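You operate a simulated robot arm through the tools that you are given. There is no shell and no other tool. Be economical: measure what you need, move in short steps, check, and stop when the job is done.

The job below is to be done with a simulated robot arm. You get a single attempt, and the scene is never put back.

## Task
Give the brown cup two shots of soup and snap on the brown lid.
Fine: slide back to the middle, cup back in its spot in the holder, no spill. Set down upright: what you pick out.

The check looks at the end state, three seconds after you hand in, the way a careful person would. Anything else that was tipped, shoved, dropped, spilled or broken makes it a failure. A push-on lid holds only when it is set on centred and level and pressed home; a screw cap is set on level and turned clockwise until tight.

## Robot
A 6-joint arm with a two-finger parallel gripper, fixed in place. Base frame: the origin is at the foot of the arm, x ahead of it, y to its left, z up; the work surface is at about z = 0.85. Units: m, degrees, N and s.
With the tool pointing down near the work surface it reaches from about 0.26 to 0.68 m from the base axis. Its first joint turns from -66.0 to 66.0 degrees. Payload 2.9 kg.
The tool frame sits at the grasp point between the pads (the TCP): z along the fingers, y along the line on which they close. The tips reach 0.03 m beyond it. Largest opening 0.11 m; finger width 0.02, thickness 0.01; the body of the gripper, 0.048 by 0.112 m, starts 0.055 m behind the TCP.
Orientation is told as [roll, pitch, yaw] about the base's x, y, z axes, in that order, counted from this pose: with the fingers straight down and closing along the base's y, the tool's x points along the base's -x, its y along +y and its z along -z.

## Interface
- The arm moves only by the tool play_rows. Its argument "targets" is one flat list of numbers, 7 for each row, row after row: the shift along the base's x, y, z in m, then the turn, a rotation vector about the base's x, y, z in degrees, then the opening in per cent of the stroke, from 0 (shut) to 100 (fully open). In form: [x, y, z, wx, wy, wz, jaw, x, y, z, wx, wy, wz, jaw, ...]. A call has 1 to 10 rows; each row shifts and turns the commanded pose from where the row before left it. A row lasts 0.2 s, in which the tool goes at most 0.05 m and 8.6 degrees; a call with a longer step from one row to the next is refused whole, and so is a gripper value outside its range. A pose out of reach is approached as far as the arm can. The call stops where the force on the tool passes 70 N (or 10 N more than at its start, if that is more) or the arm is blocked; 0.2 s more then pass. Each finger travels about 0.108 m/s and halts on what it meets, pressing with about 22 N; the grip force reading is that of the motor and also rises with nothing between the fingers. The clock runs only during rows and for 0.2 s after the last one: add rows that do not move to give the fingers time. The reply holds the time, the measured pose of the TCP, the force on the tool along the base axes, the opening and the grip force, in the units named above and with some noise, with the torque about the TCP (base axes, N m) and any sound that the robot's microphone picked up.
- Cameras (640 x 400 px; columns grow to the right, rows downward): "scene" is fixed at [0.0988, 0.457, 1.3899]; the picture's right is [-0.50, -0.87, 0.00], its down [-0.45, 0.26, -0.86] and it looks along [0.74, -0.43, -0.52] (base axes); focal length 227 px, centre (320, 200). "wrist" rides on the gripper at [0.072, 0.017, -0.103] in the tool frame; the picture's right is [-0.23, 0.97, 0.00], its down [-0.76, -0.18, -0.62] and it looks along [-0.61, -0.14, 0.78] (tool axes); focal length 222 px, centre (320, 200). There is no depth. A picture from a camera that has moved, and an enlarged one, comes with that camera's place and axes in the base frame and with its lens.
- snapshot(camera): a new picture of that camera. It takes no simulated time.
- zoom(camera, box): a new picture of the part [left, top, right, bottom] of that camera's present view, enlarged. It takes no simulated time.
- job_done(): hands the job in; it is judged then, once.

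Go step by step. Nothing tells you positions but the pictures and the camera data: compare them with the known pose of the tool, close in by small moves and look again before you grip or let go. The budget is 120 turns and 64 pictures, counting those below and the enlarged ones. Unless the task says otherwise, let go and move clear before handing in, and close with one line.

The tools are called after "Call:" by a JSON object that holds its "op" and its "data". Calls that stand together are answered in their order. play_rows: Moves the arm, as the interface text tells. Its arguments: {"type":"object","properties":{"targets":{"type":"array"}},"required":["targets"]} The other tools are called the same way: snapshot (camera) takes a picture; zoom (camera, box) takes an enlarged picture of a part of a camera's view; job_done () hands the job in.

At the start:

```text
time: 0.0
ee_pos: [0.38, 0.0823, 1.3095]
ee_rot: [0.0, 0.0, 0.1]
contact_force: [0.3, 0.1, -0.1]
wrist_torque: [-0.01, 0.02, -0.02]
gripper_width: 0.1101
finger_force: 0.1
```

scene: 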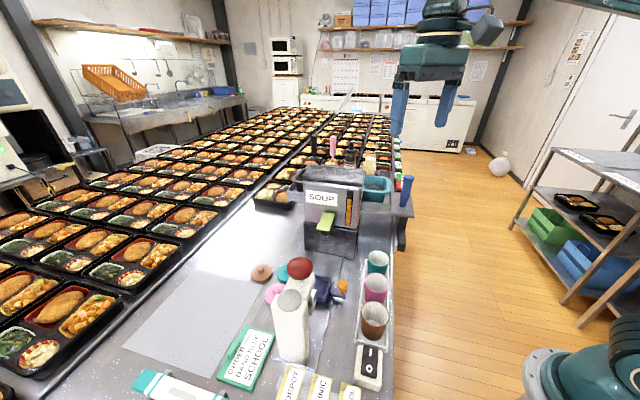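
wrist: 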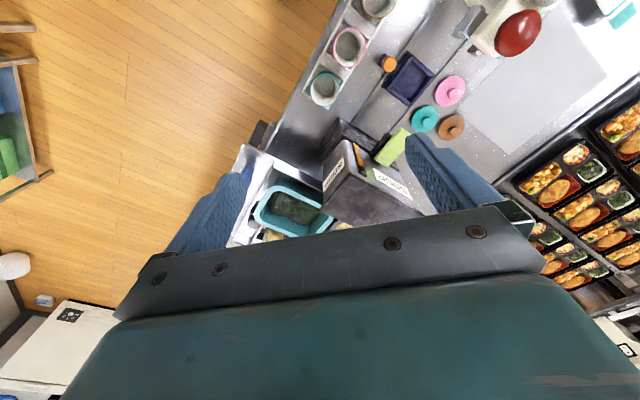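

I see a soup dispenser with a green lever, three cups in a holder (teal, pink, brown), three lids, and a sliding tray perhaps. I'll zoom in for detail first.

Call:
{"op": "zoom", "data": {"camera": "scene", "box": [240, 140, 420, 260]}}

Call:
{"op": "zoom", "data": {"camera": "scene", "box": [200, 240, 420, 400]}}

Call:
{"op": "zoom", "data": {"camera": "wrist", "box": [240, 0, 560, 240]}}

```text
3.33 times, centred on (330, 200) of scene
camera zoom: at [0.0988, 0.457, 1.3899], right [-0.5, -0.87, 0.0], down [-0.45, 0.26, -0.86], along [0.74, -0.43, -0.52], focal length 757 px, centre (287, 200)
```

zoom: 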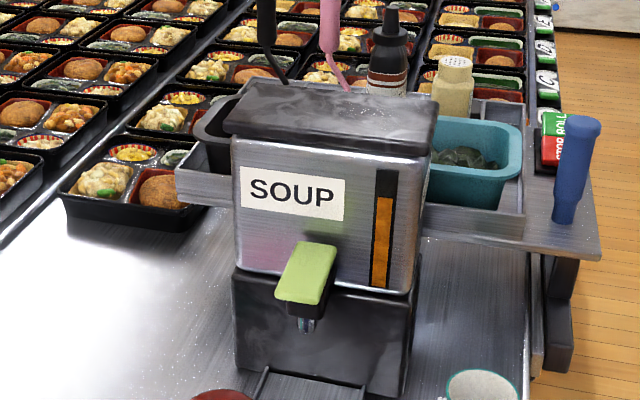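

```text
2.50 times, centred on (310, 320) of scene
camera zoom: at [0.0988, 0.457, 1.3899], right [-0.5, -0.87, 0.0], down [-0.45, 0.26, -0.86], along [0.74, -0.43, -0.52], focal length 568 px, centre (345, -100)
```

zoom: 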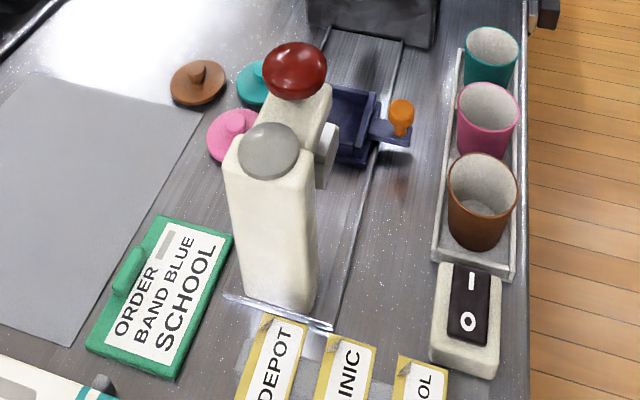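

```text
1.67 times, centred on (400, 120) of wrist
camera zoom: at [0.3069, 0.0981, 1.4115], right [0.23, 0.97, 0.0], down [0.76, -0.18, 0.62], along [0.61, -0.14, -0.78], focal length 370 px, centre (187, 333)
```

zoom: 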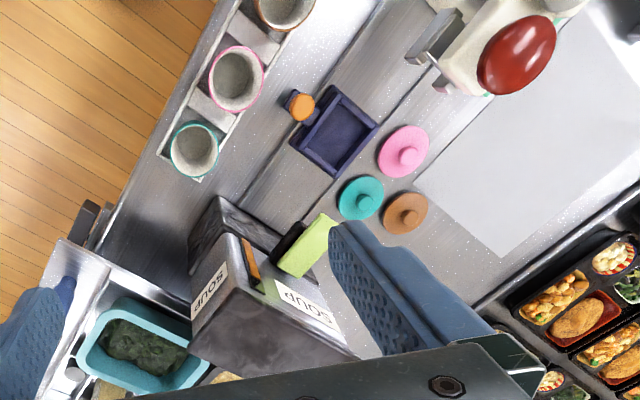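

The rail runs at about 45° from a press (red knob near (0.376,0.341,1.06)) through the navy carriage (0.445,0.266) to the soup nozzle. The brown cup is near (0.298,0.203). I'll turn the gripper to yaw -45° and look from above.

Call:
{"op": "play_rows", "data": {"targets": [-0.02, 0.03, 0, 0, 0, -7.5, 100, -0.02, 0.03, 0, 0, 0, -7.5, 100, -0.02, 0.03, 0, 0, 0, -7.5, 100, 0, 0.03, 0, 0, 0, -7.5, 100, 0, 0.03, 0, 0, 0, -7.5, 100, 0, 0.03, 0, 0, 0, -7.6, 100]}}

Call:
{"op": "snapshot", "data": {"camera": "wrist"}}

```text
time: 1.4
ee_pos: [0.3189, 0.2623, 1.3086]
ee_rot: [-0.1, -0.1, -45.2]
contact_force: [0.4, 0.1, -1.2]
wrist_torque: [0.0, 0.03, -0.01]
gripper_width: 0.1099
finger_force: 0.0
```

```text
58 pictures are left
camera wrist: at [0.2793, 0.3256, 1.4106], right [0.85, 0.52, 0.0], down [0.41, -0.67, 0.62], along [0.33, -0.53, -0.78], focal length 222 px, centre (320, 200)
```

wrist: 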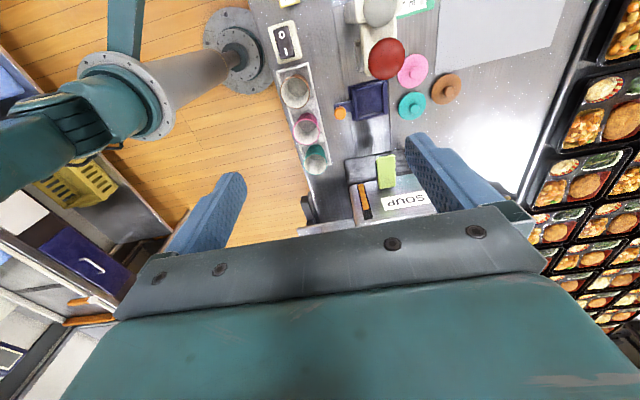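

Call:
{"op": "zoom", "data": {"camera": "wrist", "box": [256, 0, 480, 140]}}

Call:
{"op": "zoom", "data": {"camera": "wrist", "box": [280, 100, 456, 210]}}

Call:
{"op": "zoom", "data": {"camera": "scene", "box": [270, 230, 398, 310]}}

```text
2.86 times, centred on (368, 70) of wrist
camera zoom: at [0.2793, 0.3256, 1.4106], right [0.85, 0.52, 0.0], down [0.41, -0.67, 0.62], along [0.33, -0.53, -0.78], focal length 635 px, centre (183, 571)
```

zoom: 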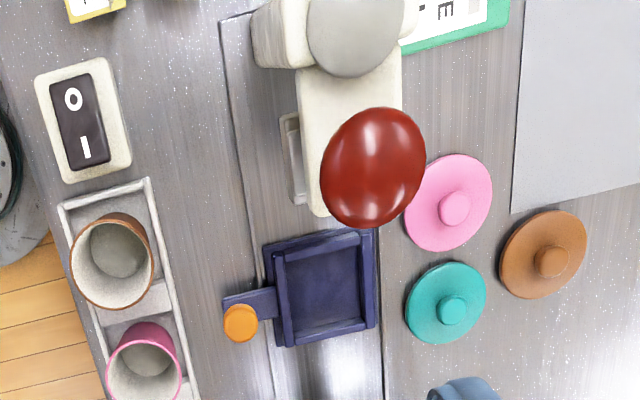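

```text
3.64 times, centred on (368, 155) of wrist
camera zoom: at [0.2793, 0.3256, 1.4106], right [0.85, 0.52, 0.0], down [0.41, -0.67, 0.62], along [0.33, -0.53, -0.78], focal length 808 px, centre (146, 364)
```

zoom: 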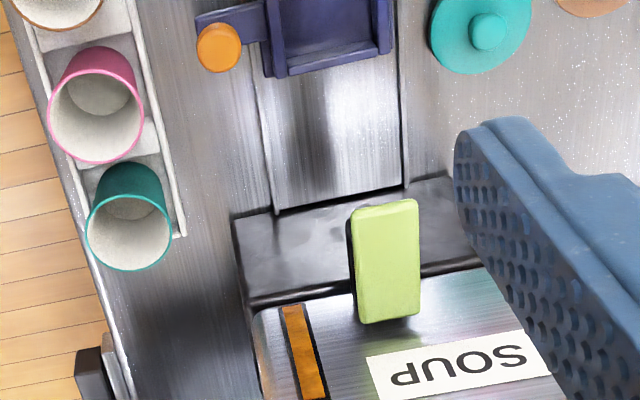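

```text
5.00 times, centred on (334, 270) of scene
camera zoom: at [0.0988, 0.457, 1.3899], right [-0.5, -0.87, 0.0], down [-0.45, 0.26, -0.86], along [0.74, -0.43, -0.52], focal length 1135 px, centre (250, -150)
```

zoom: 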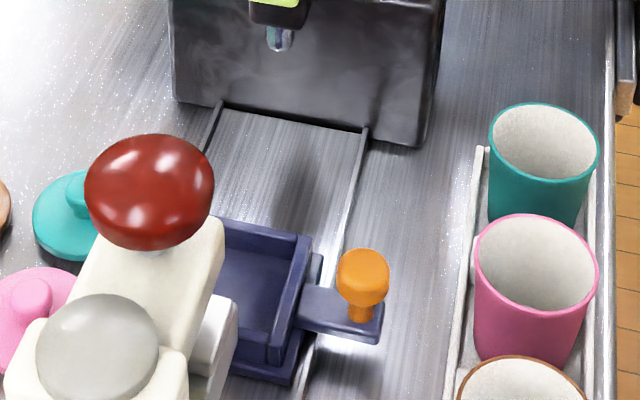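

The brown cup is at about (0.297, 0.204), rim z ≈ 0.917, with the others spaced 0.079 m along the row. I'll come down above it and look again.

Call:
{"op": "play_rows", "data": {"targets": [-0.004, -0.01, -0.042, 0, 0, 0, 100, -0.003, -0.008, -0.045, 0, 0, 0, 100, -0.003, -0.008, -0.045, 0, 0, 0, 100, -0.003, -0.008, -0.045, 0, 0, 0, 100, -0.003, -0.008, -0.045, 0, 0, 0, 100, -0.003, -0.008, -0.045, 0, 0, 0, 100, -0.003, -0.008, -0.042, 0, 0, 0, 100, 0, 0, 0, 0, 0, 0, 100]}}

Call:
{"op": "snapshot", "data": {"camera": "wrist"}}

Call:
{"op": "snapshot", "data": {"camera": "scene"}}

```text
time: 3.2
ee_pos: [0.2974, 0.2055, 1.0018]
ee_rot: [-0.1, 0.0, -45.0]
contact_force: [0.1, -0.3, 0.6]
wrist_torque: [0.0, -0.02, 0.01]
gripper_width: 0.1097
finger_force: 0.0
```

```text
54 pictures are left
camera wrist: at [0.2587, 0.2675, 1.1038], right [0.85, 0.53, 0.0], down [0.41, -0.66, 0.62], along [0.33, -0.53, -0.78], focal length 222 px, centre (320, 200)
```

wrist: 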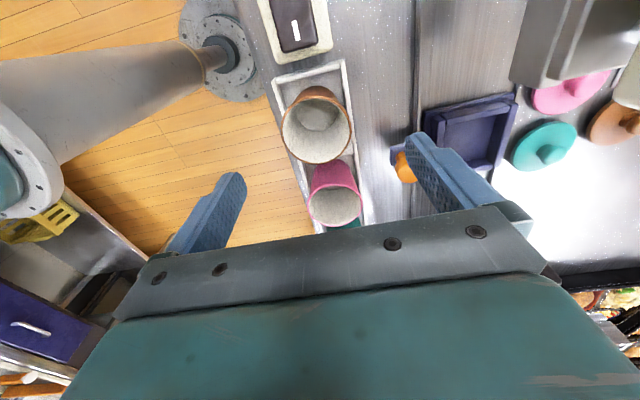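

```text
53 pictures are left
```

scene: 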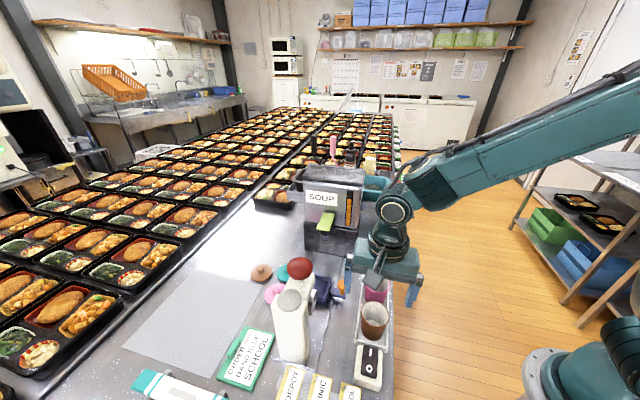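

The cup's rim centre measures (0.294, 0.204). I'll descend with the fingers astride it and close.

Call:
{"op": "play_rows", "data": {"targets": [-0.003, -0.0015, -0.03, 0, 0, 0, 78, 0, 0, -0.03, 0, 0, 0, 78, 0, 0, -0.02, 0, 0, 0, 78, 0, 0, -0.012, 0, 0, 0, 78, 0, 0, 0, 0, 0, 0, 78]}}

Call:
{"op": "zoom", "data": {"camera": "wrist", "box": [180, 60, 500, 260]}}

Call:
{"op": "zoom", "data": {"camera": "scene", "box": [300, 230, 440, 330]}}

```text
time: 4.4
ee_pos: [0.2928, 0.202, 0.909]
ee_rot: [0.0, 0.1, -45.1]
contact_force: [0.1, -0.5, -0.4]
wrist_torque: [0.04, -0.03, 0.02]
gripper_width: 0.0859
finger_force: 0.0
```

```text
2.00 times, centred on (340, 160) of wrist
camera zoom: at [0.2545, 0.2653, 1.01], right [0.85, 0.53, 0.0], down [0.41, -0.66, 0.62], along [0.33, -0.53, -0.78], focal length 444 px, centre (280, 280)
```

zoom: 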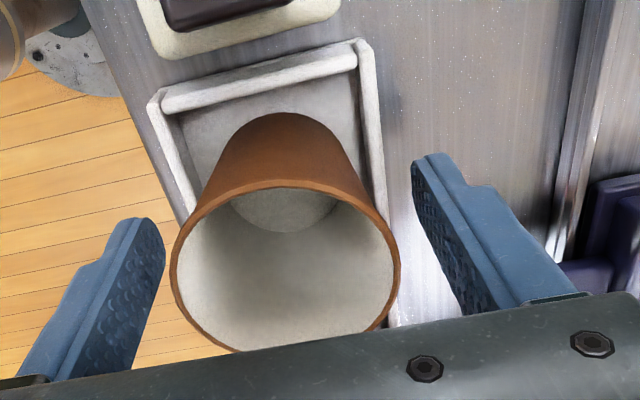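

```text
4.00 times, centred on (370, 280) of scene
camera zoom: at [0.0988, 0.457, 1.3899], right [-0.5, -0.87, 0.0], down [-0.45, 0.26, -0.86], along [0.74, -0.43, -0.52], focal length 908 px, centre (120, -120)
```

zoom: 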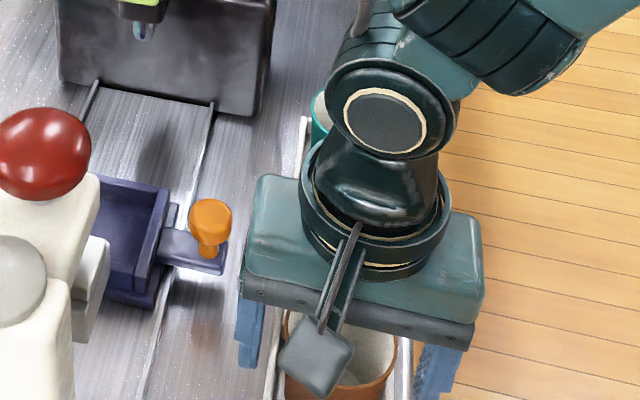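

The cup is centred between the fingers. Closing.

Call:
{"op": "play_rows", "data": {"targets": [0, 0, 0, 0, 0, 0, 40, 0, 0, 0, 0, 0, 0, 40, 0, 0, 0, 0, 0, 0, 40]}}

```text
time: 5.2
ee_pos: [0.2928, 0.2026, 0.9091]
ee_rot: [0.1, 0.0, -45.1]
contact_force: [-0.2, -0.6, 0.3]
wrist_torque: [0.0, 0.0, -0.03]
gripper_width: 0.0592
finger_force: 22.4
```

Gripped (0.059 m wide). I'll lift it straight up, then carry it over toward the carriage, turning to yaw 0 so the camera stays clear of the press.

Call:
{"op": "play_rows", "data": {"targets": [0, 0, 0.04, 0, 0, 0, 40, 0, 0, 0.045, 0, 0, 0, 40, 0, 0, 0.015, 0, 0, 0, 40, 0.025, 0.01, 0, 0, 0, 7.5, 40, 0.027, 0.01, 0, 0, 0, 7.5, 40, 0.027, 0.01, 0, 0, 0, 7.5, 40, 0.027, 0.01, 0, 0, 0, 7.5, 40, 0.027, 0.01, 0, 0, 0, 7.5, 40, 0.027, 0.01, 0, 0, 0, 7.5, 40]}}

Call:
{"op": "snapshot", "data": {"camera": "wrist"}}

Call:
{"op": "zoom", "data": {"camera": "scene", "box": [240, 210, 400, 310]}}

```text
time: 7.2
ee_pos: [0.4536, 0.2606, 1.0105]
ee_rot: [-0.2, 0.0, 0.1]
contact_force: [0.4, 0.3, -0.8]
wrist_torque: [0.01, 0.01, -0.01]
gripper_width: 0.0593
finger_force: 21.6
```

```text
50 pictures are left
camera wrist: at [0.381, 0.2762, 1.1118], right [0.23, 0.97, 0.0], down [0.76, -0.18, 0.62], along [0.61, -0.14, -0.78], focal length 222 px, centre (320, 200)
```

wrist: 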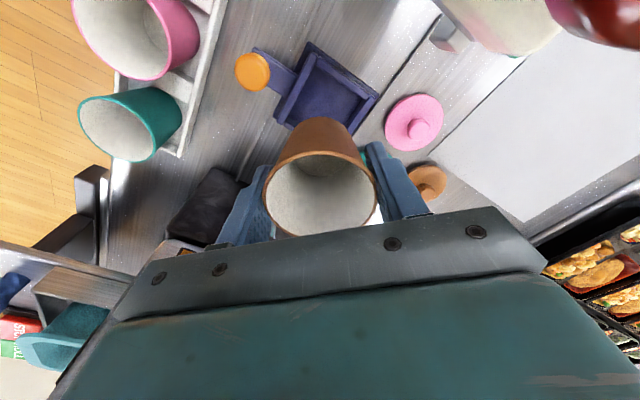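

```text
4.00 times, centred on (320, 260) of scene
camera zoom: at [0.0988, 0.457, 1.3899], right [-0.5, -0.87, 0.0], down [-0.45, 0.26, -0.86], along [0.74, -0.43, -0.52], focal length 908 px, centre (320, -40)
```

zoom: 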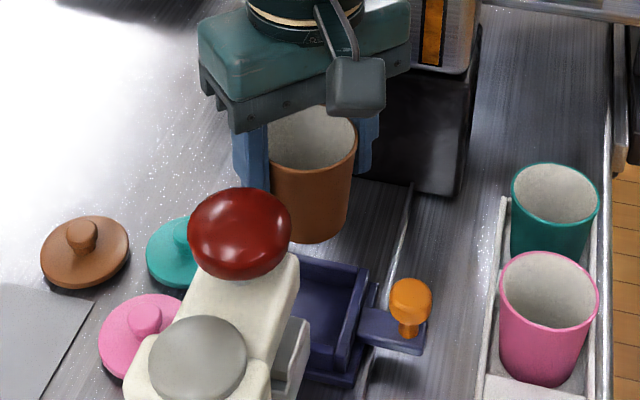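

The cup is above the carriage, whose centre now measures (0.451, 0.266). I'll correct, lower partway and check.

Call:
{"op": "play_rows", "data": {"targets": [-0.0025, 0.005, -0.03, 0, 0, 0, 40, 0, 0, -0.025, 0, 0, 0, 40, 0, 0, 0, 0, 0, 0, 40]}}

Call:
{"op": "zoom", "data": {"camera": "wrist", "box": [200, 20, 440, 170]}}

Call:
{"op": "zoom", "data": {"camera": "scene", "box": [280, 230, 376, 290]}}

```text
time: 8.0
ee_pos: [0.4513, 0.2649, 0.9555]
ee_rot: [0.0, 0.0, -0.1]
contact_force: [0.0, 0.6, -0.9]
wrist_torque: [-0.02, -0.01, 0.01]
gripper_width: 0.0593
finger_force: 21.4
```

```text
2.67 times, centred on (320, 95) of wrist
camera zoom: at [0.3797, 0.2821, 1.0567], right [0.23, 0.97, 0.0], down [0.76, -0.18, 0.62], along [0.61, -0.14, -0.78], focal length 592 px, centre (320, 480)
```

zoom: 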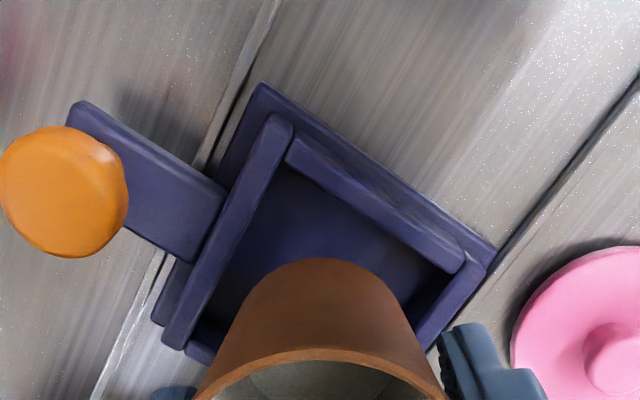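

```text
6.67 times, centred on (328, 260) of scene
camera zoom: at [0.0988, 0.457, 1.3899], right [-0.5, -0.87, 0.0], down [-0.45, 0.26, -0.86], along [0.74, -0.43, -0.52], focal length 1513 px, centre (267, -200)
```

zoom: 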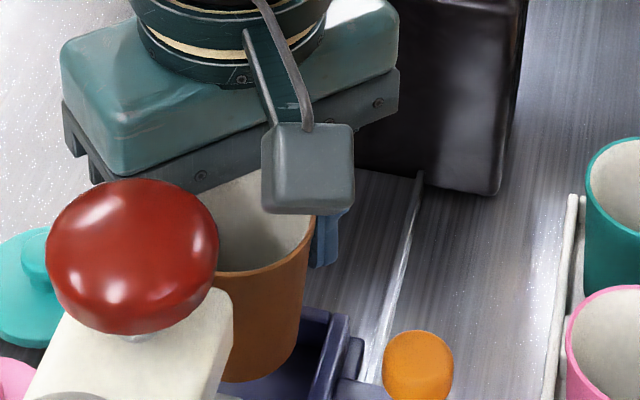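

Carriage centre is (0.450, 0.264) and the cup is over it to within a couple of mm. Lowering in small steps until I feel contact.

Call:
{"op": "play_rows", "data": {"targets": [-0.001, -0.001, -0.02, 0, 0, 0, 40, 0, 0, -0.012, 0, 0, 0, 40, 0, 0, 0, 0, 0, 0, 40]}}

Call:
{"op": "play_rows", "data": {"targets": [0, 0, -0.004, 0, 0, 0, 40, 0, 0, 0, 0, 0, 0, 40]}}

Call:
{"op": "play_rows", "data": {"targets": [0, 0, -0.003, 0, 0, 0, 40, 0, 0, 0, 0, 0, 0, 40]}}

```text
time: 8.8
ee_pos: [0.4499, 0.2663, 0.9219]
ee_rot: [0.0, 0.0, -0.1]
contact_force: [-0.8, -0.5, -1.2]
wrist_torque: [-0.01, 0.03, -0.01]
gripper_width: 0.0592
finger_force: 21.9
```

```text
time: 9.4
ee_pos: [0.4515, 0.2654, 0.9203]
ee_rot: [0.1, -0.4, -0.1]
contact_force: [-0.8, -2.3, 22.7]
wrist_torque: [0.02, -0.05, 0.01]
gripper_width: 0.0592
finger_force: 21.9
```

```text
time: 10.0
ee_pos: [0.451, 0.2663, 0.9176]
ee_rot: [0.0, -0.3, -0.1]
contact_force: [1.1, 0.0, 23.2]
wrist_torque: [0.0, -0.03, -0.01]
gripper_width: 0.0591
finger_force: 21.8
```

Contact at z ≈ 0.920. I'll check that it's the floor of the tray and not the wall.

Call:
{"op": "zoom", "data": {"camera": "wrist", "box": [200, 40, 440, 190]}}

Call:
{"op": "zoom", "data": {"camera": "scene", "box": [280, 240, 376, 300]}}

```text
2.67 times, centred on (320, 115) of wrist
camera zoom: at [0.3787, 0.2823, 1.0179], right [0.23, 0.97, 0.0], down [0.76, -0.18, 0.63], along [0.61, -0.14, -0.78], focal length 592 px, centre (320, 427)
```

zoom: 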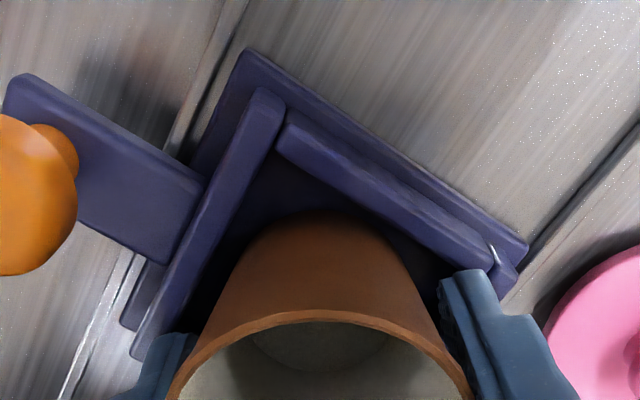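

```text
6.67 times, centred on (328, 270) of scene
camera zoom: at [0.0985, 0.4568, 1.39], right [-0.5, -0.87, 0.0], down [-0.45, 0.26, -0.86], along [0.74, -0.43, -0.52], focal length 1513 px, centre (267, -267)
```

zoom: 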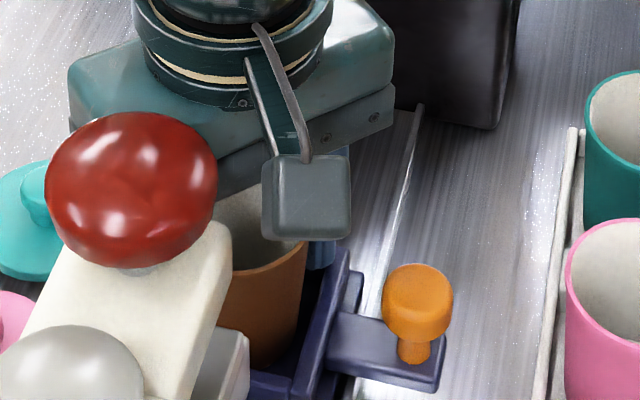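

The cup sits inside the tray. Releasing and lifting straight up.

Call:
{"op": "play_rows", "data": {"targets": [0, 0, 0.002, 0, 0, 0, 60, 0, 0, 0, 0, 0, 0, 75, 0, 0, 0, 0, 0, 0, 75, 0, 0, 0.03, 0, 0, 0, 75, 0, 0, 0.045, 0, 0, 0, 75, 0, 0, 0.045, 0, 0, 0, 75, 0, 0, 0.045, 0, 0, 0, 75]}}

Call:
{"op": "snapshot", "data": {"camera": "wrist"}}

```text
time: 11.6
ee_pos: [0.4499, 0.2653, 1.0838]
ee_rot: [0.0, -0.1, -0.1]
contact_force: [0.7, 0.7, 0.6]
wrist_torque: [0.02, 0.02, -0.01]
gripper_width: 0.0825
finger_force: 0.1
```

```text
44 pictures are left
camera wrist: at [0.3779, 0.2822, 1.1836], right [0.23, 0.97, 0.0], down [0.76, -0.18, 0.62], along [0.61, -0.14, -0.78], focal length 222 px, centre (320, 200)
```

wrist: 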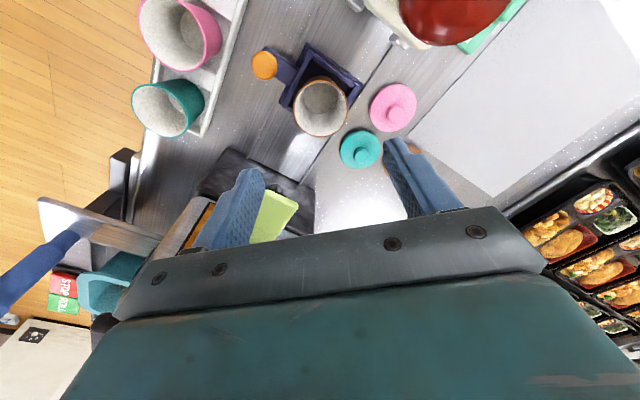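

The cup stands in the tray. Next I'll close the fingers, turn to yaw 45°, and go behind the orange knob (≈ (0.399, 0.216), head z ≈ 0.91) on the press side, so I can push the slide to the nozzle.

Call:
{"op": "play_rows", "data": {"targets": [-0.013, -0.004, 0, 0, 0, 7.5, 0, -0.013, -0.004, 0, 0, 0, 7.5, 0, -0.013, -0.004, 0, 0, 0, 7.5, 0, -0.013, -0.004, 0, 0, 0, 7.5, 0, -0.013, -0.004, 0, 0, 0, 7.5, 0, -0.013, -0.004, 0, 0, 0, 7.5, 0, 0, 0, -0.045, 0, 0, 0, 0, 0, 0, -0.045, 0, 0, 0, 0, 0, 0, 0, 0, 0, 0, 0]}}

Call:
{"op": "snapshot", "data": {"camera": "wrist"}}

Call:
{"op": "zoom", "data": {"camera": "scene", "box": [260, 190, 420, 290]}}

```text
time: 13.6
ee_pos: [0.3732, 0.2396, 0.9926]
ee_rot: [0.0, -0.1, 44.8]
contact_force: [0.6, 0.9, -0.2]
wrist_torque: [-0.02, -0.02, 0.01]
gripper_width: 0.0002
finger_force: 22.2
```

```text
43 pictures are left
camera wrist: at [0.3101, 0.2014, 1.0934], right [-0.53, 0.85, 0.0], down [0.66, 0.41, 0.62], along [0.53, 0.33, -0.78], focal length 222 px, centre (320, 200)
```

wrist: 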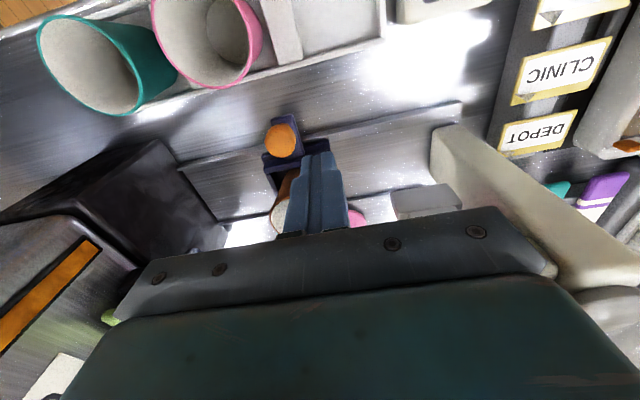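

```text
4.00 times, centred on (340, 240) of scene
camera zoom: at [0.0988, 0.457, 1.3899], right [-0.5, -0.87, 0.0], down [-0.45, 0.26, -0.86], along [0.74, -0.43, -0.52], focal length 908 px, centre (240, 40)
```

zoom: 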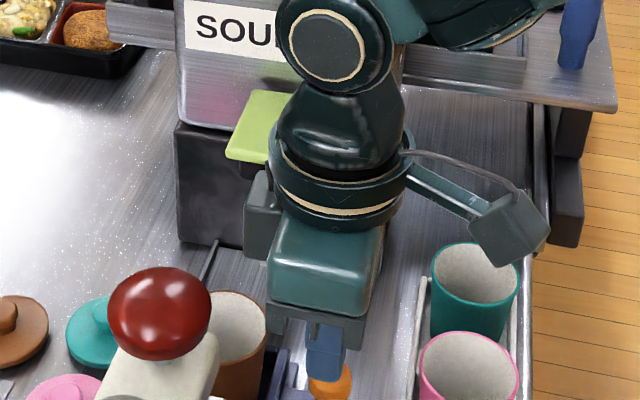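

The knob is at (0.397, 0.216), 34 mm ahead of the tool along the rail. I'll descend to z ≈ 0.918 and begin the push.

Call:
{"op": "play_rows", "data": {"targets": [-0.002, 0.002, -0.04, 0, 0, 0, 0, 0, 0, -0.035, 0, 0, 0, 0, 0, 0, 0, 0, 0, 0, 0]}}

Call:
{"op": "zoom", "data": {"camera": "wrist", "box": [200, 60, 440, 210]}}

```text
time: 14.4
ee_pos: [0.3711, 0.2442, 0.9168]
ee_rot: [-0.1, 0.0, 44.9]
contact_force: [0.2, 0.1, -0.2]
wrist_torque: [0.0, 0.01, 0.0]
gripper_width: 0.0001
finger_force: 22.0
```

```text
2.67 times, centred on (320, 135) of wrist
camera zoom: at [0.3078, 0.2048, 1.0183], right [-0.53, 0.85, 0.0], down [0.66, 0.41, 0.62], along [0.53, 0.33, -0.78], focal length 592 px, centre (320, 373)
```

zoom: 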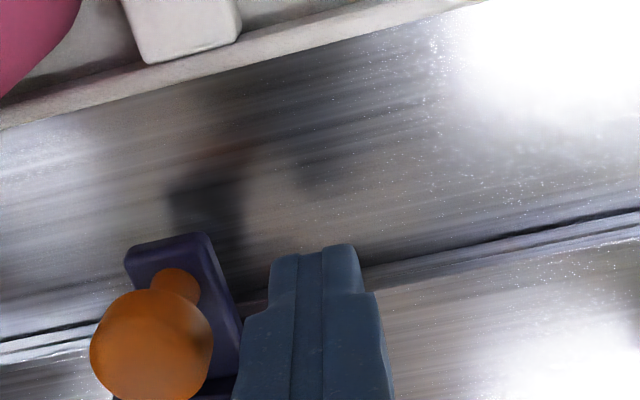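

The fingertips are just behind the knob, so I'll push slowly toward the dispenser.

Call:
{"op": "play_rows", "data": {"targets": [0.0071, -0.0071, 0, 0, 0, 0, 0, 0.0071, -0.0071, 0, 0, 0, 0, 0, 0.0071, -0.0071, 0, 0, 0, 0, 0, 0.0071, -0.0071, 0, 0, 0, 0, 0, 0.0071, -0.0071, 0, 0, 0, 0, 0, 0.0071, -0.0071, 0, 0, 0, 0, 0, 0.0071, -0.0071, 0, 0, 0, 0, 0]}}

Call:
{"op": "zoom", "data": {"camera": "scene", "box": [260, 190, 420, 290]}}

```text
time: 16.0
ee_pos: [0.4201, 0.193, 0.916]
ee_rot: [-0.1, 0.2, 44.8]
contact_force: [-1.0, 1.1, 0.1]
wrist_torque: [-0.01, -0.01, 0.01]
gripper_width: 0.0001
finger_force: 22.0
```

```text
4.00 times, centred on (340, 240) of scene
camera zoom: at [0.0988, 0.457, 1.3899], right [-0.5, -0.87, 0.0], down [-0.45, 0.26, -0.86], along [0.74, -0.43, -0.52], focal length 908 px, centre (240, 40)
```

zoom: 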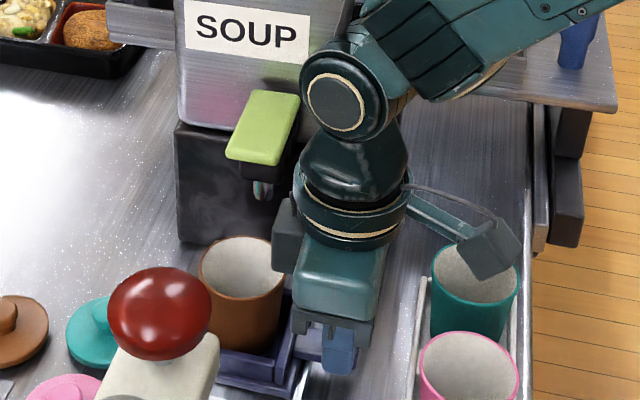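

The slide follows, cup upright. Continuing toward the stop.

Call:
{"op": "play_rows", "data": {"targets": [0.0071, -0.0071, 0, 0, 0, 0, 0, 0.0071, -0.0071, 0, 0, 0, 0, 0, 0.0071, -0.0071, 0, 0, 0, 0, 0, 0.0035, -0.0035, 0, 0, 0, 0, 0]}}

Call:
{"op": "play_rows", "data": {"targets": [0.0035, -0.0035, 0, 0, 0, 0, 0, 0.0035, -0.0035, 0, 0, 0, 0, 0, 0.0028, -0.0028, 0, 0, 0, 0, 0]}}

Call:
{"op": "zoom", "data": {"camera": "scene", "box": [270, 190, 398, 270]}}

```text
time: 17.0
ee_pos: [0.4464, 0.1702, 0.9182]
ee_rot: [-0.1, -0.1, 44.9]
contact_force: [-1.4, 1.4, 1.0]
wrist_torque: [0.0, 0.0, 0.01]
gripper_width: 0.0
finger_force: 21.8
```

```text
time: 17.8
ee_pos: [0.4548, 0.1595, 0.9165]
ee_rot: [0.0, -0.1, 44.9]
contact_force: [-0.5, 0.8, 1.0]
wrist_torque: [-0.01, 0.04, 0.0]
gripper_width: 0.0
finger_force: 21.9
```

```text
5.00 times, centred on (334, 230) of scene
camera zoom: at [0.0988, 0.457, 1.3899], right [-0.5, -0.87, 0.0], down [-0.45, 0.26, -0.86], along [0.74, -0.43, -0.52], focal length 1135 px, centre (250, 50)
```

zoom: 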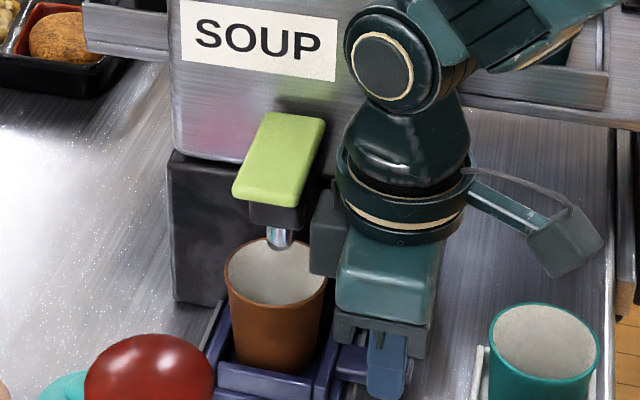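

Still light force, so the stop isn't reached. The cup is nearly under the nozzle; a bit more.

Call:
{"op": "play_rows", "data": {"targets": [0.0028, -0.0028, 0, 0, 0, 0, 0, 0.0028, -0.0028, 0, 0, 0, 0, 0]}}

Call:
{"op": "play_rows", "data": {"targets": [0.0021, -0.0021, 0, 0, 0, 0, 0, 0.0021, -0.0021, 0, 0, 0, 0, 0]}}

Call:
{"op": "zoom", "data": {"camera": "scene", "box": [270, 190, 398, 270]}}

```text
time: 18.4
ee_pos: [0.4585, 0.1577, 0.9165]
ee_rot: [0.2, 0.1, 45.3]
contact_force: [-15.4, 18.9, 3.1]
wrist_torque: [0.24, 0.25, 0.03]
gripper_width: 0.0
finger_force: 21.7
```

```text
time: 19.0
ee_pos: [0.4586, 0.1572, 0.9169]
ee_rot: [0.8, 0.3, 46.0]
contact_force: [-42.4, 34.7, 6.6]
wrist_torque: [0.48, 0.55, -0.04]
gripper_width: 0.0001
finger_force: 21.6
```

```text
5.00 times, centred on (334, 230) of scene
camera zoom: at [0.0976, 0.4579, 1.3897], right [-0.5, -0.87, 0.0], down [-0.45, 0.26, -0.86], along [0.74, -0.43, -0.52], focal length 1135 px, centre (250, 50)
```

zoom: 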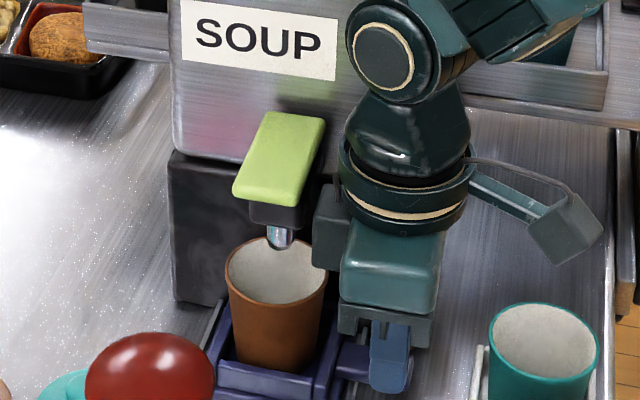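

The hard stop is reached: the contact torque shows the force at the knob, and the cup is centred under the nozzle. I'll back off, rise and turn to yaw -45° for pressing the green lever.

Call:
{"op": "play_rows", "data": {"targets": [-0.005, 0.005, 0, 0, 0, 0, 0, -0.012, 0.012, 0, 0, 0, 0, 0, 0, 0, 0.045, 0, 0, 0, 0, 0, 0, 0.045, 0, 0, 0, 0, 0, 0, 0.045, 0, 0, 0, 0, 0, 0, 0.045, 0, 0, 0, 0, 0, 0, 0.04, 0, 0, -7.5, 0, 0, 0, 0, 0, 0, -7.5, 0, 0, 0, 0, 0, 0, -7.5, 0, 0, 0, 0, 0, 0, -7.5, 0]}}

Call:
{"op": "play_rows", "data": {"targets": [0, 0, 0, 0, 0, -7.5, 0, 0, 0, 0, 0, 0, -7.5, 0, 0, 0, 0, 0, 0, -7.5, 0, 0, 0, 0, 0, 0, -7.5, 0, 0, 0, 0, 0, 0, -7.5, 0, 0, 0, 0, 0, 0, -7.5, 0, 0, 0, 0, 0, 0, -7.5, 0, 0, 0, 0, 0, 0, -7.5, 0]}}

Call:
{"op": "snapshot", "data": {"camera": "wrist"}}

Call:
{"op": "zoom", "data": {"camera": "scene", "box": [254, 170, 398, 260]}}

```text
time: 21.2
ee_pos: [0.4471, 0.1666, 1.1368]
ee_rot: [0.0, -0.1, 14.9]
contact_force: [-0.3, -0.8, -0.6]
wrist_torque: [-0.02, -0.02, 0.0]
gripper_width: 0.0
finger_force: 22.3
```

```text
time: 23.0
ee_pos: [0.4463, 0.1669, 1.1369]
ee_rot: [0.0, 0.0, -45.2]
contact_force: [0.1, -0.1, 0.1]
wrist_torque: [0.04, -0.01, 0.01]
gripper_width: 0.0
finger_force: 22.2
```

```text
37 pictures are left
camera wrist: at [0.409, 0.2303, 1.2387], right [0.85, 0.52, 0.0], down [0.41, -0.67, 0.62], along [0.33, -0.53, -0.78], focal length 222 px, centre (320, 200)
```

wrist: 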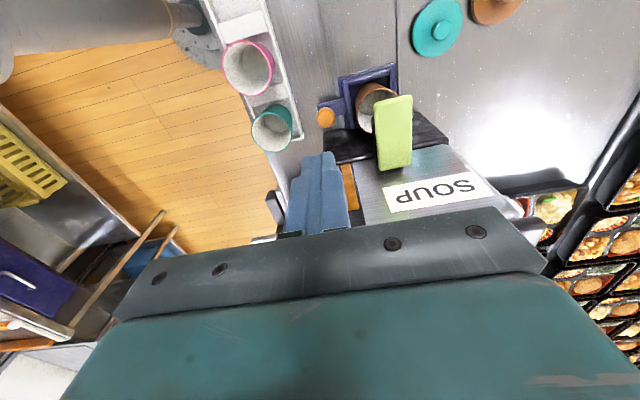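

```text
4.44 times, centred on (326, 215) of scene
camera zoom: at [0.0988, 0.457, 1.3899], right [-0.5, -0.87, 0.0], down [-0.45, 0.26, -0.86], along [0.74, -0.43, -0.52], focal length 1009 px, centre (293, 133)
```

zoom: 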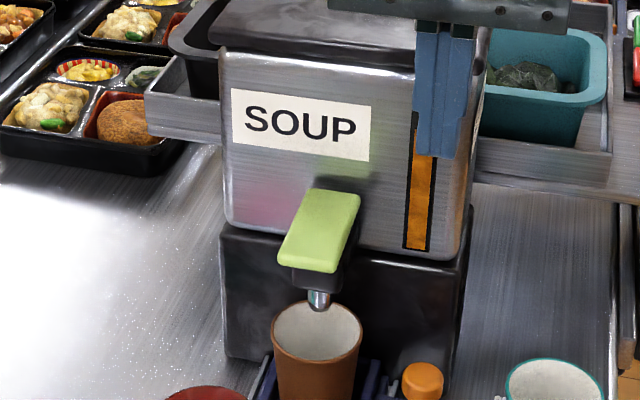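

The lever pad centre is at (0.521, 0.194, 1.018), its front edge near (0.50, 0.217). I'll place the closed fingertips above its front half.

Call:
{"op": "play_rows", "data": {"targets": [0.032, 0.0195, 0, 0, 0, 0, 0, 0.032, 0.0195, 0, 0, 0, 0, 0, 0, 0, -0.04, 0, 0, 0, 0, 0, 0, -0.025, 0, 0, 0, 0, 0, 0, 0, 0, 0, 0, 0]}}

Call:
{"op": "zoom", "data": {"camera": "scene", "box": [270, 170, 382, 240]}}

Call:
{"op": "zoom", "data": {"camera": "wrist", "box": [220, 40, 460, 190]}}

```text
time: 24.2
ee_pos: [0.5128, 0.207, 1.0717]
ee_rot: [0.0, 0.0, -45.1]
contact_force: [0.7, -1.4, -0.6]
wrist_torque: [-0.03, -0.02, -0.02]
gripper_width: 0.0002
finger_force: 22.0
```

```text
5.71 times, centred on (326, 205) of scene
camera zoom: at [0.0988, 0.457, 1.3899], right [-0.5, -0.87, 0.0], down [-0.45, 0.26, -0.86], along [0.74, -0.43, -0.52], focal length 1297 px, centre (286, 171)
```

zoom: 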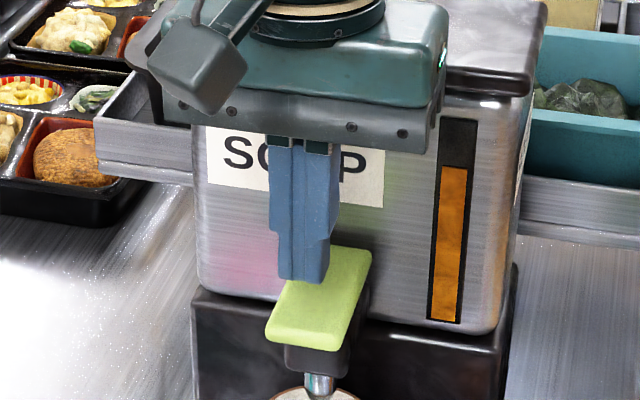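

```text
2.67 times, centred on (340, 115) of wrist
camera zoom: at [0.4737, 0.2702, 1.173], right [0.85, 0.53, 0.0], down [0.41, -0.66, 0.62], along [0.33, -0.53, -0.78], focal length 592 px, centre (267, 427)
```

zoom: 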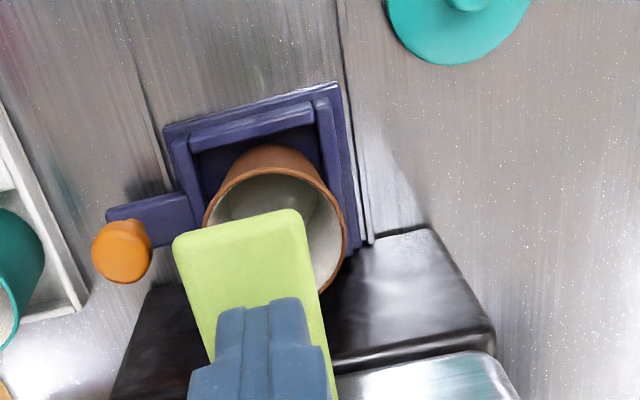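

The fingertips are above the pad. Lowering gently and watching the force.

Call:
{"op": "play_rows", "data": {"targets": [-0.002, -0.002, -0.015, 0, 0, 0, 0, 0, 0, -0.005, 0, 0, 0, 0]}}

Call:
{"op": "play_rows", "data": {"targets": [0, 0, -0.005, 0, 0, 0, 0, 0, 0, -0.004, 0, 0, 0, 0]}}

```text
time: 24.8
ee_pos: [0.5112, 0.2058, 1.0524]
ee_rot: [0.0, 0.0, -45.1]
contact_force: [0.0, 2.2, 1.8]
wrist_torque: [0.0, 0.01, -0.02]
gripper_width: 0.0
finger_force: 22.0
```

```text
time: 25.4
ee_pos: [0.5095, 0.2055, 1.0469]
ee_rot: [0.3, -0.2, -44.9]
contact_force: [-5.8, 1.6, 24.9]
wrist_torque: [-0.19, 0.02, 0.2]
gripper_width: 0.0
finger_force: 22.5
```

Contact at tip z ≈ 1.018, with spring resistance. Pressing further.

Call:
{"op": "play_rows", "data": {"targets": [0, 0, -0.004, 0, 0, 0, 0, 0, 0, 0, 0, 0, 0, 0]}}

Call:
{"op": "play_rows", "data": {"targets": [0, 0, -0.004, 0, 0, 0, 0, 0, 0, 0, 0, 0, 0, 0]}}

```text
time: 26.0
ee_pos: [0.5099, 0.2054, 1.0462]
ee_rot: [0.6, -0.3, -45.1]
contact_force: [-14.1, -4.4, 51.7]
wrist_torque: [-0.59, 0.12, 0.38]
gripper_width: 0.0002
finger_force: 21.4
```

```text
time: 26.5
ee_pos: [0.5114, 0.2059, 1.0464]
ee_rot: [0.9, -0.5, -45.1]
contact_force: [-7.0, -1.0, 12.3]
wrist_torque: [-0.13, 0.08, -0.07]
gripper_width: 0.0002
finger_force: 21.7
stopped in row 2: the force on the tool passed its limit at 70 N (the readings are from after the stop); the commanded pose is now the measured one
```

The lever resisted 70 N without moving here. I'll look at the lever and the switch before trying anything else.

Call:
{"op": "play_rows", "data": {"targets": [0, 0, 0.03, 0, 0, 0, 0, 0, 0, 0.04, 0, 0, 0, 0, -0.025, 0.025, 0.01, 0, 0, 0, 0, -0.025, 0.025, 0, 0, 0, 0, 0]}}

Call:
{"op": "zoom", "data": {"camera": "scene", "box": [286, 180, 366, 230]}}

Call:
{"op": "zoom", "data": {"camera": "scene", "box": [330, 330, 410, 400]}}

Call:
{"op": "zoom", "data": {"camera": "wrist", "box": [220, 40, 460, 190]}}

```text
time: 27.5
ee_pos: [0.4608, 0.2582, 1.1249]
ee_rot: [0.7, -0.4, -45.0]
contact_force: [0.6, 0.6, 0.0]
wrist_torque: [0.0, -0.03, 0.0]
gripper_width: 0.0001
finger_force: 22.3
```

```text
8.00 times, centred on (326, 205) of scene
camera zoom: at [0.0988, 0.457, 1.3899], right [-0.5, -0.87, 0.0], down [-0.45, 0.26, -0.86], along [0.74, -0.43, -0.52], focal length 1816 px, centre (272, 160)
```

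zoom: 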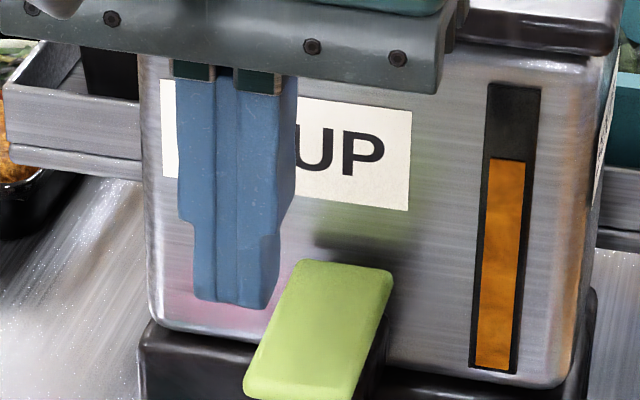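

```text
5.71 times, centred on (370, 365) of scene
camera zoom: at [0.0988, 0.457, 1.3899], right [-0.5, -0.87, 0.0], down [-0.45, 0.26, -0.86], along [0.74, -0.43, -0.52], focal length 1297 px, centre (34, -743)
```

zoom: 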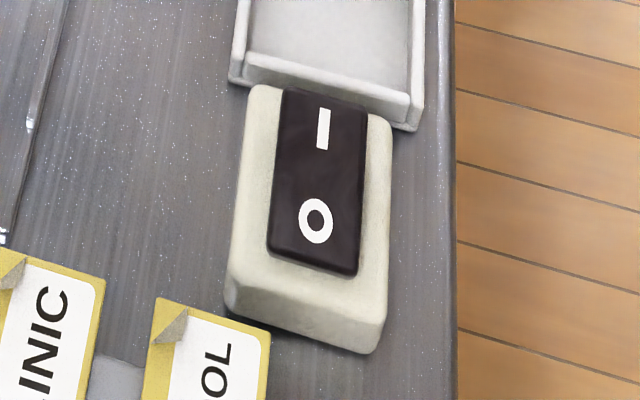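

```text
2.67 times, centred on (340, 115) of wrist
camera zoom: at [0.4202, 0.3197, 1.2267], right [0.85, 0.53, 0.02], down [0.4, -0.67, 0.63], along [0.34, -0.53, -0.78], focal length 592 px, centre (267, 427)
```

zoom: 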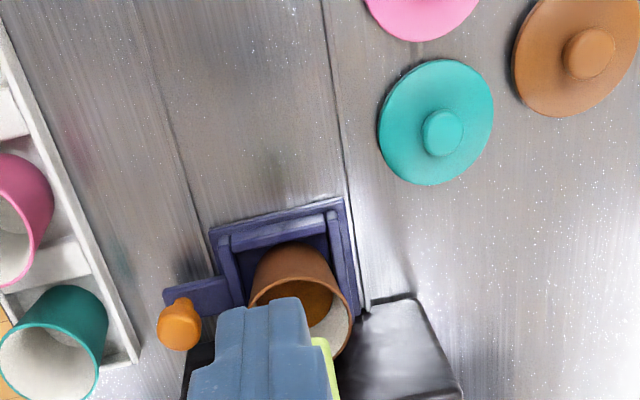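

There's already soup in the cup: the lever has a short stroke and that press worked. I'll shift aside for a clear look at the amount.

Call:
{"op": "play_rows", "data": {"targets": [-0.03, -0.03, 0, -0.7, 0.4, 0, 0, -0.01, -0.01, 0, 0, 0, 0, 0, 0, 0, 0, 0, 0, 0, 0]}}

Call:
{"op": "zoom", "data": {"camera": "wrist", "box": [300, 80, 460, 180]}}

Call:
{"op": "zoom", "data": {"camera": "scene", "box": [286, 180, 382, 240]}}

```text
time: 28.3
ee_pos: [0.4214, 0.2165, 1.1269]
ee_rot: [0.1, -0.6, -45.1]
contact_force: [-0.1, 0.1, -0.1]
wrist_torque: [0.02, -0.04, 0.01]
gripper_width: 0.0
finger_force: 22.1
```

```text
4.00 times, centred on (380, 130) of wrist
camera zoom: at [0.3813, 0.2794, 1.228], right [0.85, 0.53, 0.0], down [0.41, -0.66, 0.63], along [0.34, -0.53, -0.78], focal length 888 px, centre (80, 480)
```

zoom: 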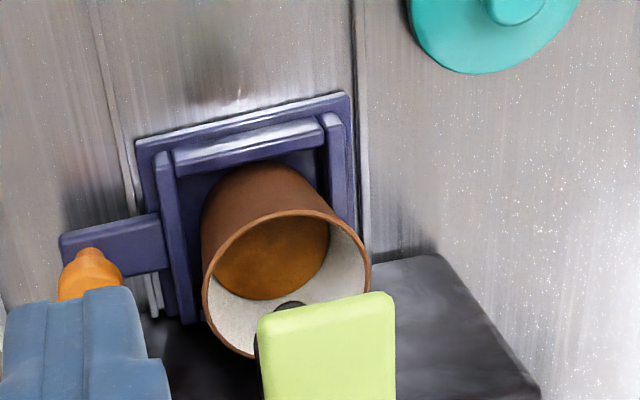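

```text
6.67 times, centred on (334, 210) of scene
camera zoom: at [0.0988, 0.457, 1.3899], right [-0.5, -0.87, 0.0], down [-0.45, 0.26, -0.86], along [0.74, -0.43, -0.52], focal length 1513 px, centre (227, 133)
```

zoom: 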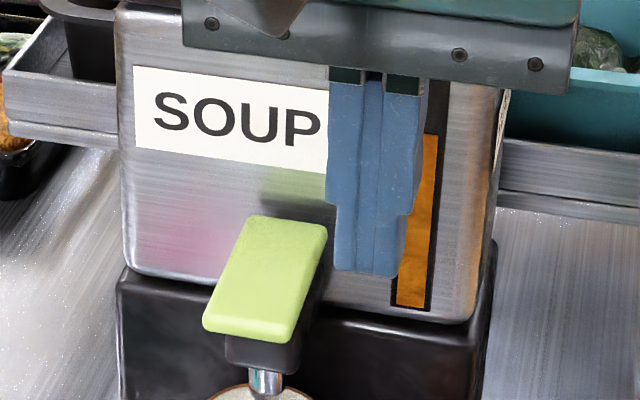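

One shot is in, roughly a centimetre deep. Now back over the pad for the second press, done as one single stroke.

Call:
{"op": "play_rows", "data": {"targets": [0.045, -0.005, 0, 0, 0, 0, 0, 0.0445, -0.006, 0, 0, 0, 0, 0, 0, 0, -0.04, 0, 0, 0, 0, 0, 0, -0.02, 0, 0, 0, 0, 0, 0, 0, 0, 0, 0, 0]}}

```text
time: 29.5
ee_pos: [0.5103, 0.2056, 1.0665]
ee_rot: [0.0, -0.6, -45.0]
contact_force: [0.0, -1.2, -1.3]
wrist_torque: [0.02, 0.0, 0.01]
gripper_width: 0.0001
finger_force: 22.0
```

Call:
{"op": "play_rows", "data": {"targets": [0, 0, -0.012, 0, 0, 0, 0, 0, 0, -0.006, 0, 0, 0, 0, 0, 0, -0.005, 0, 0, 0, 0, 0, 0, -0.004, 0, 0, 0, 0, 0, 0, 0, 0, 0, 0, 0, 0, 0, 0, 0, 0, 0, 0]}}

```text
time: 30.9
ee_pos: [0.5099, 0.2041, 1.0451]
ee_rot: [0.8, -0.8, -45.1]
contact_force: [-15.0, -5.8, 54.2]
wrist_torque: [-0.71, 0.11, 0.27]
gripper_width: 0.0
finger_force: 21.6
```

The lever is at its bottom stop again (54 N), so I'll release it and look into the cup.

Call:
{"op": "play_rows", "data": {"targets": [0, 0, 0.02, 0, 0, 0, 0, 0, 0, 0.04, 0, 0, 0, 0, -0.0445, 0.006, 0.02, -0.2, 0.6, 0, 0, -0.0445, 0.005, 0, 0, 0, 0, 0, 0, 0, 0, 0, 0, 0, 0]}}

Call:
{"op": "zoom", "data": {"camera": "wrist", "box": [300, 80, 460, 180]}}

Call:
{"op": "zoom", "data": {"camera": "scene", "box": [286, 180, 382, 240]}}

```text
time: 32.1
ee_pos: [0.4186, 0.2152, 1.1179]
ee_rot: [-0.4, -0.3, -45.1]
contact_force: [-0.5, 0.0, 0.1]
wrist_torque: [-0.01, -0.01, 0.01]
gripper_width: 0.0001
finger_force: 22.2
```

```text
4.00 times, centred on (380, 130) of wrist
camera zoom: at [0.3805, 0.2778, 1.2197], right [0.85, 0.53, -0.01], down [0.41, -0.66, 0.63], along [0.33, -0.54, -0.78], focal length 888 px, centre (80, 480)
```

zoom: 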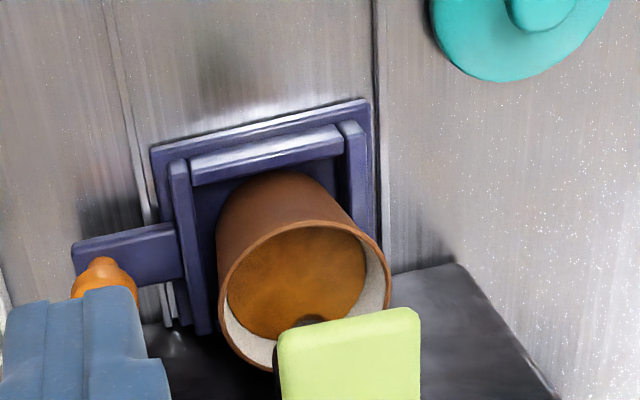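

```text
6.67 times, centred on (334, 210) of scene
camera zoom: at [0.0988, 0.457, 1.3899], right [-0.5, -0.87, 0.0], down [-0.45, 0.26, -0.86], along [0.74, -0.43, -0.52], focal length 1513 px, centre (227, 133)
```

zoom: 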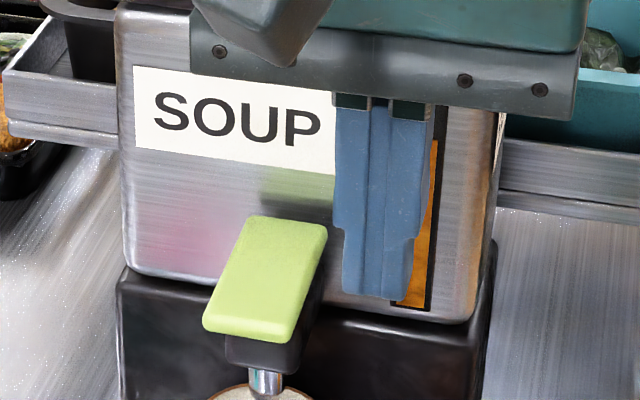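

Level rose by an equal step to about 2 cm below the rim, so two shots are in. Next is gripping the orange knob (now ≈ (0.474, 0.140)) with the tool leaned 15° outward so the body clears the lever and cup.

Call:
{"op": "play_rows", "data": {"targets": [0.012, -0.02, 0, 5.3, -5.3, 0, 38, 0.012, -0.02, 0, 5.3, -5.3, 0, 38, 0.012, -0.02, 0, 0, 0, 0, 38, 0.012, -0.015, 0, 0, 0, 0, 38, 0, 0, -0.04, 0, 0, 0, 38, 0, 0, -0.04, 0, 0, 0, 38, 0, 0, -0.03, 0, 0, 0, 38, 0, 0, 0, 0, 0, 0, 38]}}

Call:
{"op": "zoom", "data": {"camera": "wrist", "box": [200, 40, 440, 210]}}

Call:
{"op": "zoom", "data": {"camera": "scene", "box": [280, 170, 408, 250]}}

```text
time: 33.5
ee_pos: [0.4762, 0.1409, 1.0669]
ee_rot: [16.5, -1.6, -45.3]
contact_force: [-5.1, -0.9, 12.1]
wrist_torque: [-0.38, -0.48, -0.21]
gripper_width: 0.0418
finger_force: 0.1
stopped in row 6: the force on the tool passed its limit at 113 N (the readings are from after the stop); the commanded pose is now the measured one
```

```text
2.35 times, centred on (320, 125) of wrist
camera zoom: at [0.414, 0.1842, 1.1678], right [0.82, 0.5, 0.29], down [0.28, -0.78, 0.57], along [0.51, -0.38, -0.77], focal length 523 px, centre (320, 376)
```

zoom: 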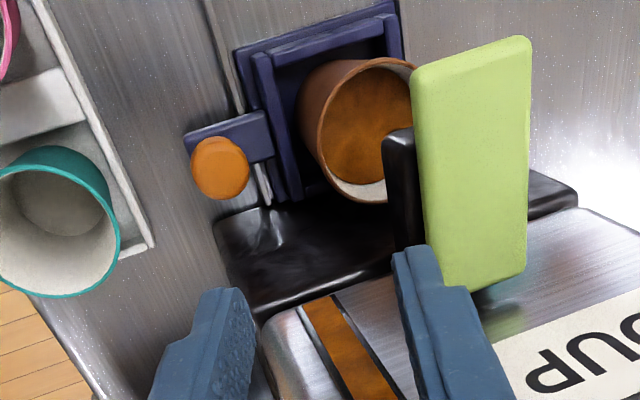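

```text
5.00 times, centred on (344, 210) of scene
camera zoom: at [0.0985, 0.4569, 1.39], right [-0.5, -0.87, 0.0], down [-0.45, 0.26, -0.86], along [0.74, -0.43, -0.52], focal length 1135 px, centre (200, 150)
```

zoom: 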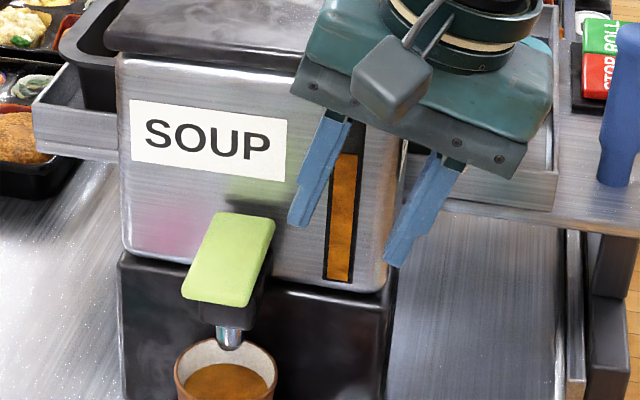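

On the way down the gripper body touched the dispenser's lid edge, and it stopped. I'll rise, step back, and check that nothing moved; then I'll lean the tool back toward the press as well.

Call:
{"op": "play_rows", "data": {"targets": [0, 0, 0.03, 0, 0, 0, 38, -0.02, 0.02, 0.01, 0, 0, 0, 38, -0.02, 0.02, 0, -6.5, -3, 0, 38, 0, 0, 0, -6.5, -3, 0, 38, 0, 0, 0, 0, 0, 0, 38]}}

Call:
{"op": "snapshot", "data": {"camera": "scene"}}

Call:
{"op": "snapshot", "data": {"camera": "wrist"}}

```text
time: 34.7
ee_pos: [0.4351, 0.1804, 1.108]
ee_rot: [11.3, -15.0, -44.4]
contact_force: [-0.8, 0.8, -0.2]
wrist_torque: [0.0, 0.0, -0.01]
gripper_width: 0.0415
finger_force: 0.1
```

```text
24 pictures are left
```

scene: 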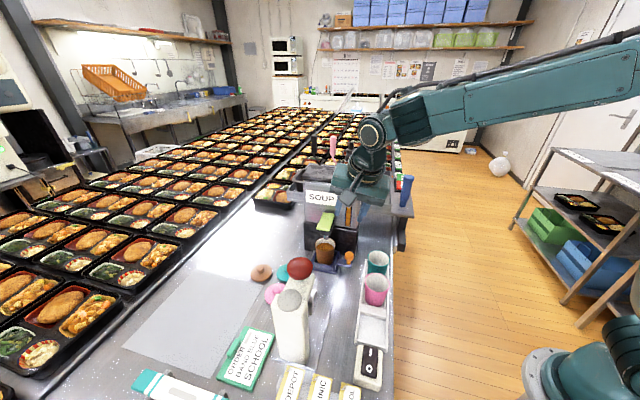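

```text
23 pictures are left
camera wrist: at [0.3634, 0.2462, 1.1872], right [0.79, 0.56, 0.24], down [0.21, -0.62, 0.75], along [0.58, -0.54, -0.61], focal length 222 px, centre (320, 200)
```

wrist: 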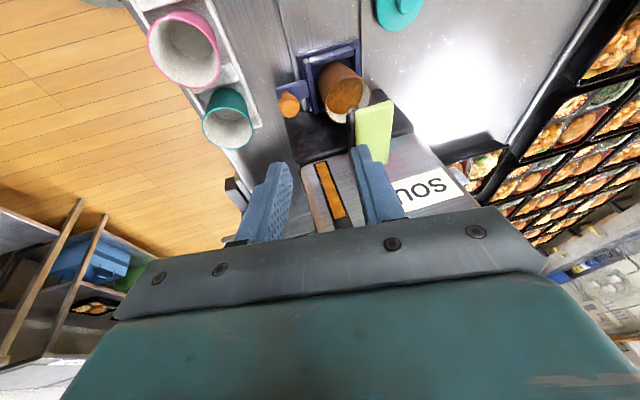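

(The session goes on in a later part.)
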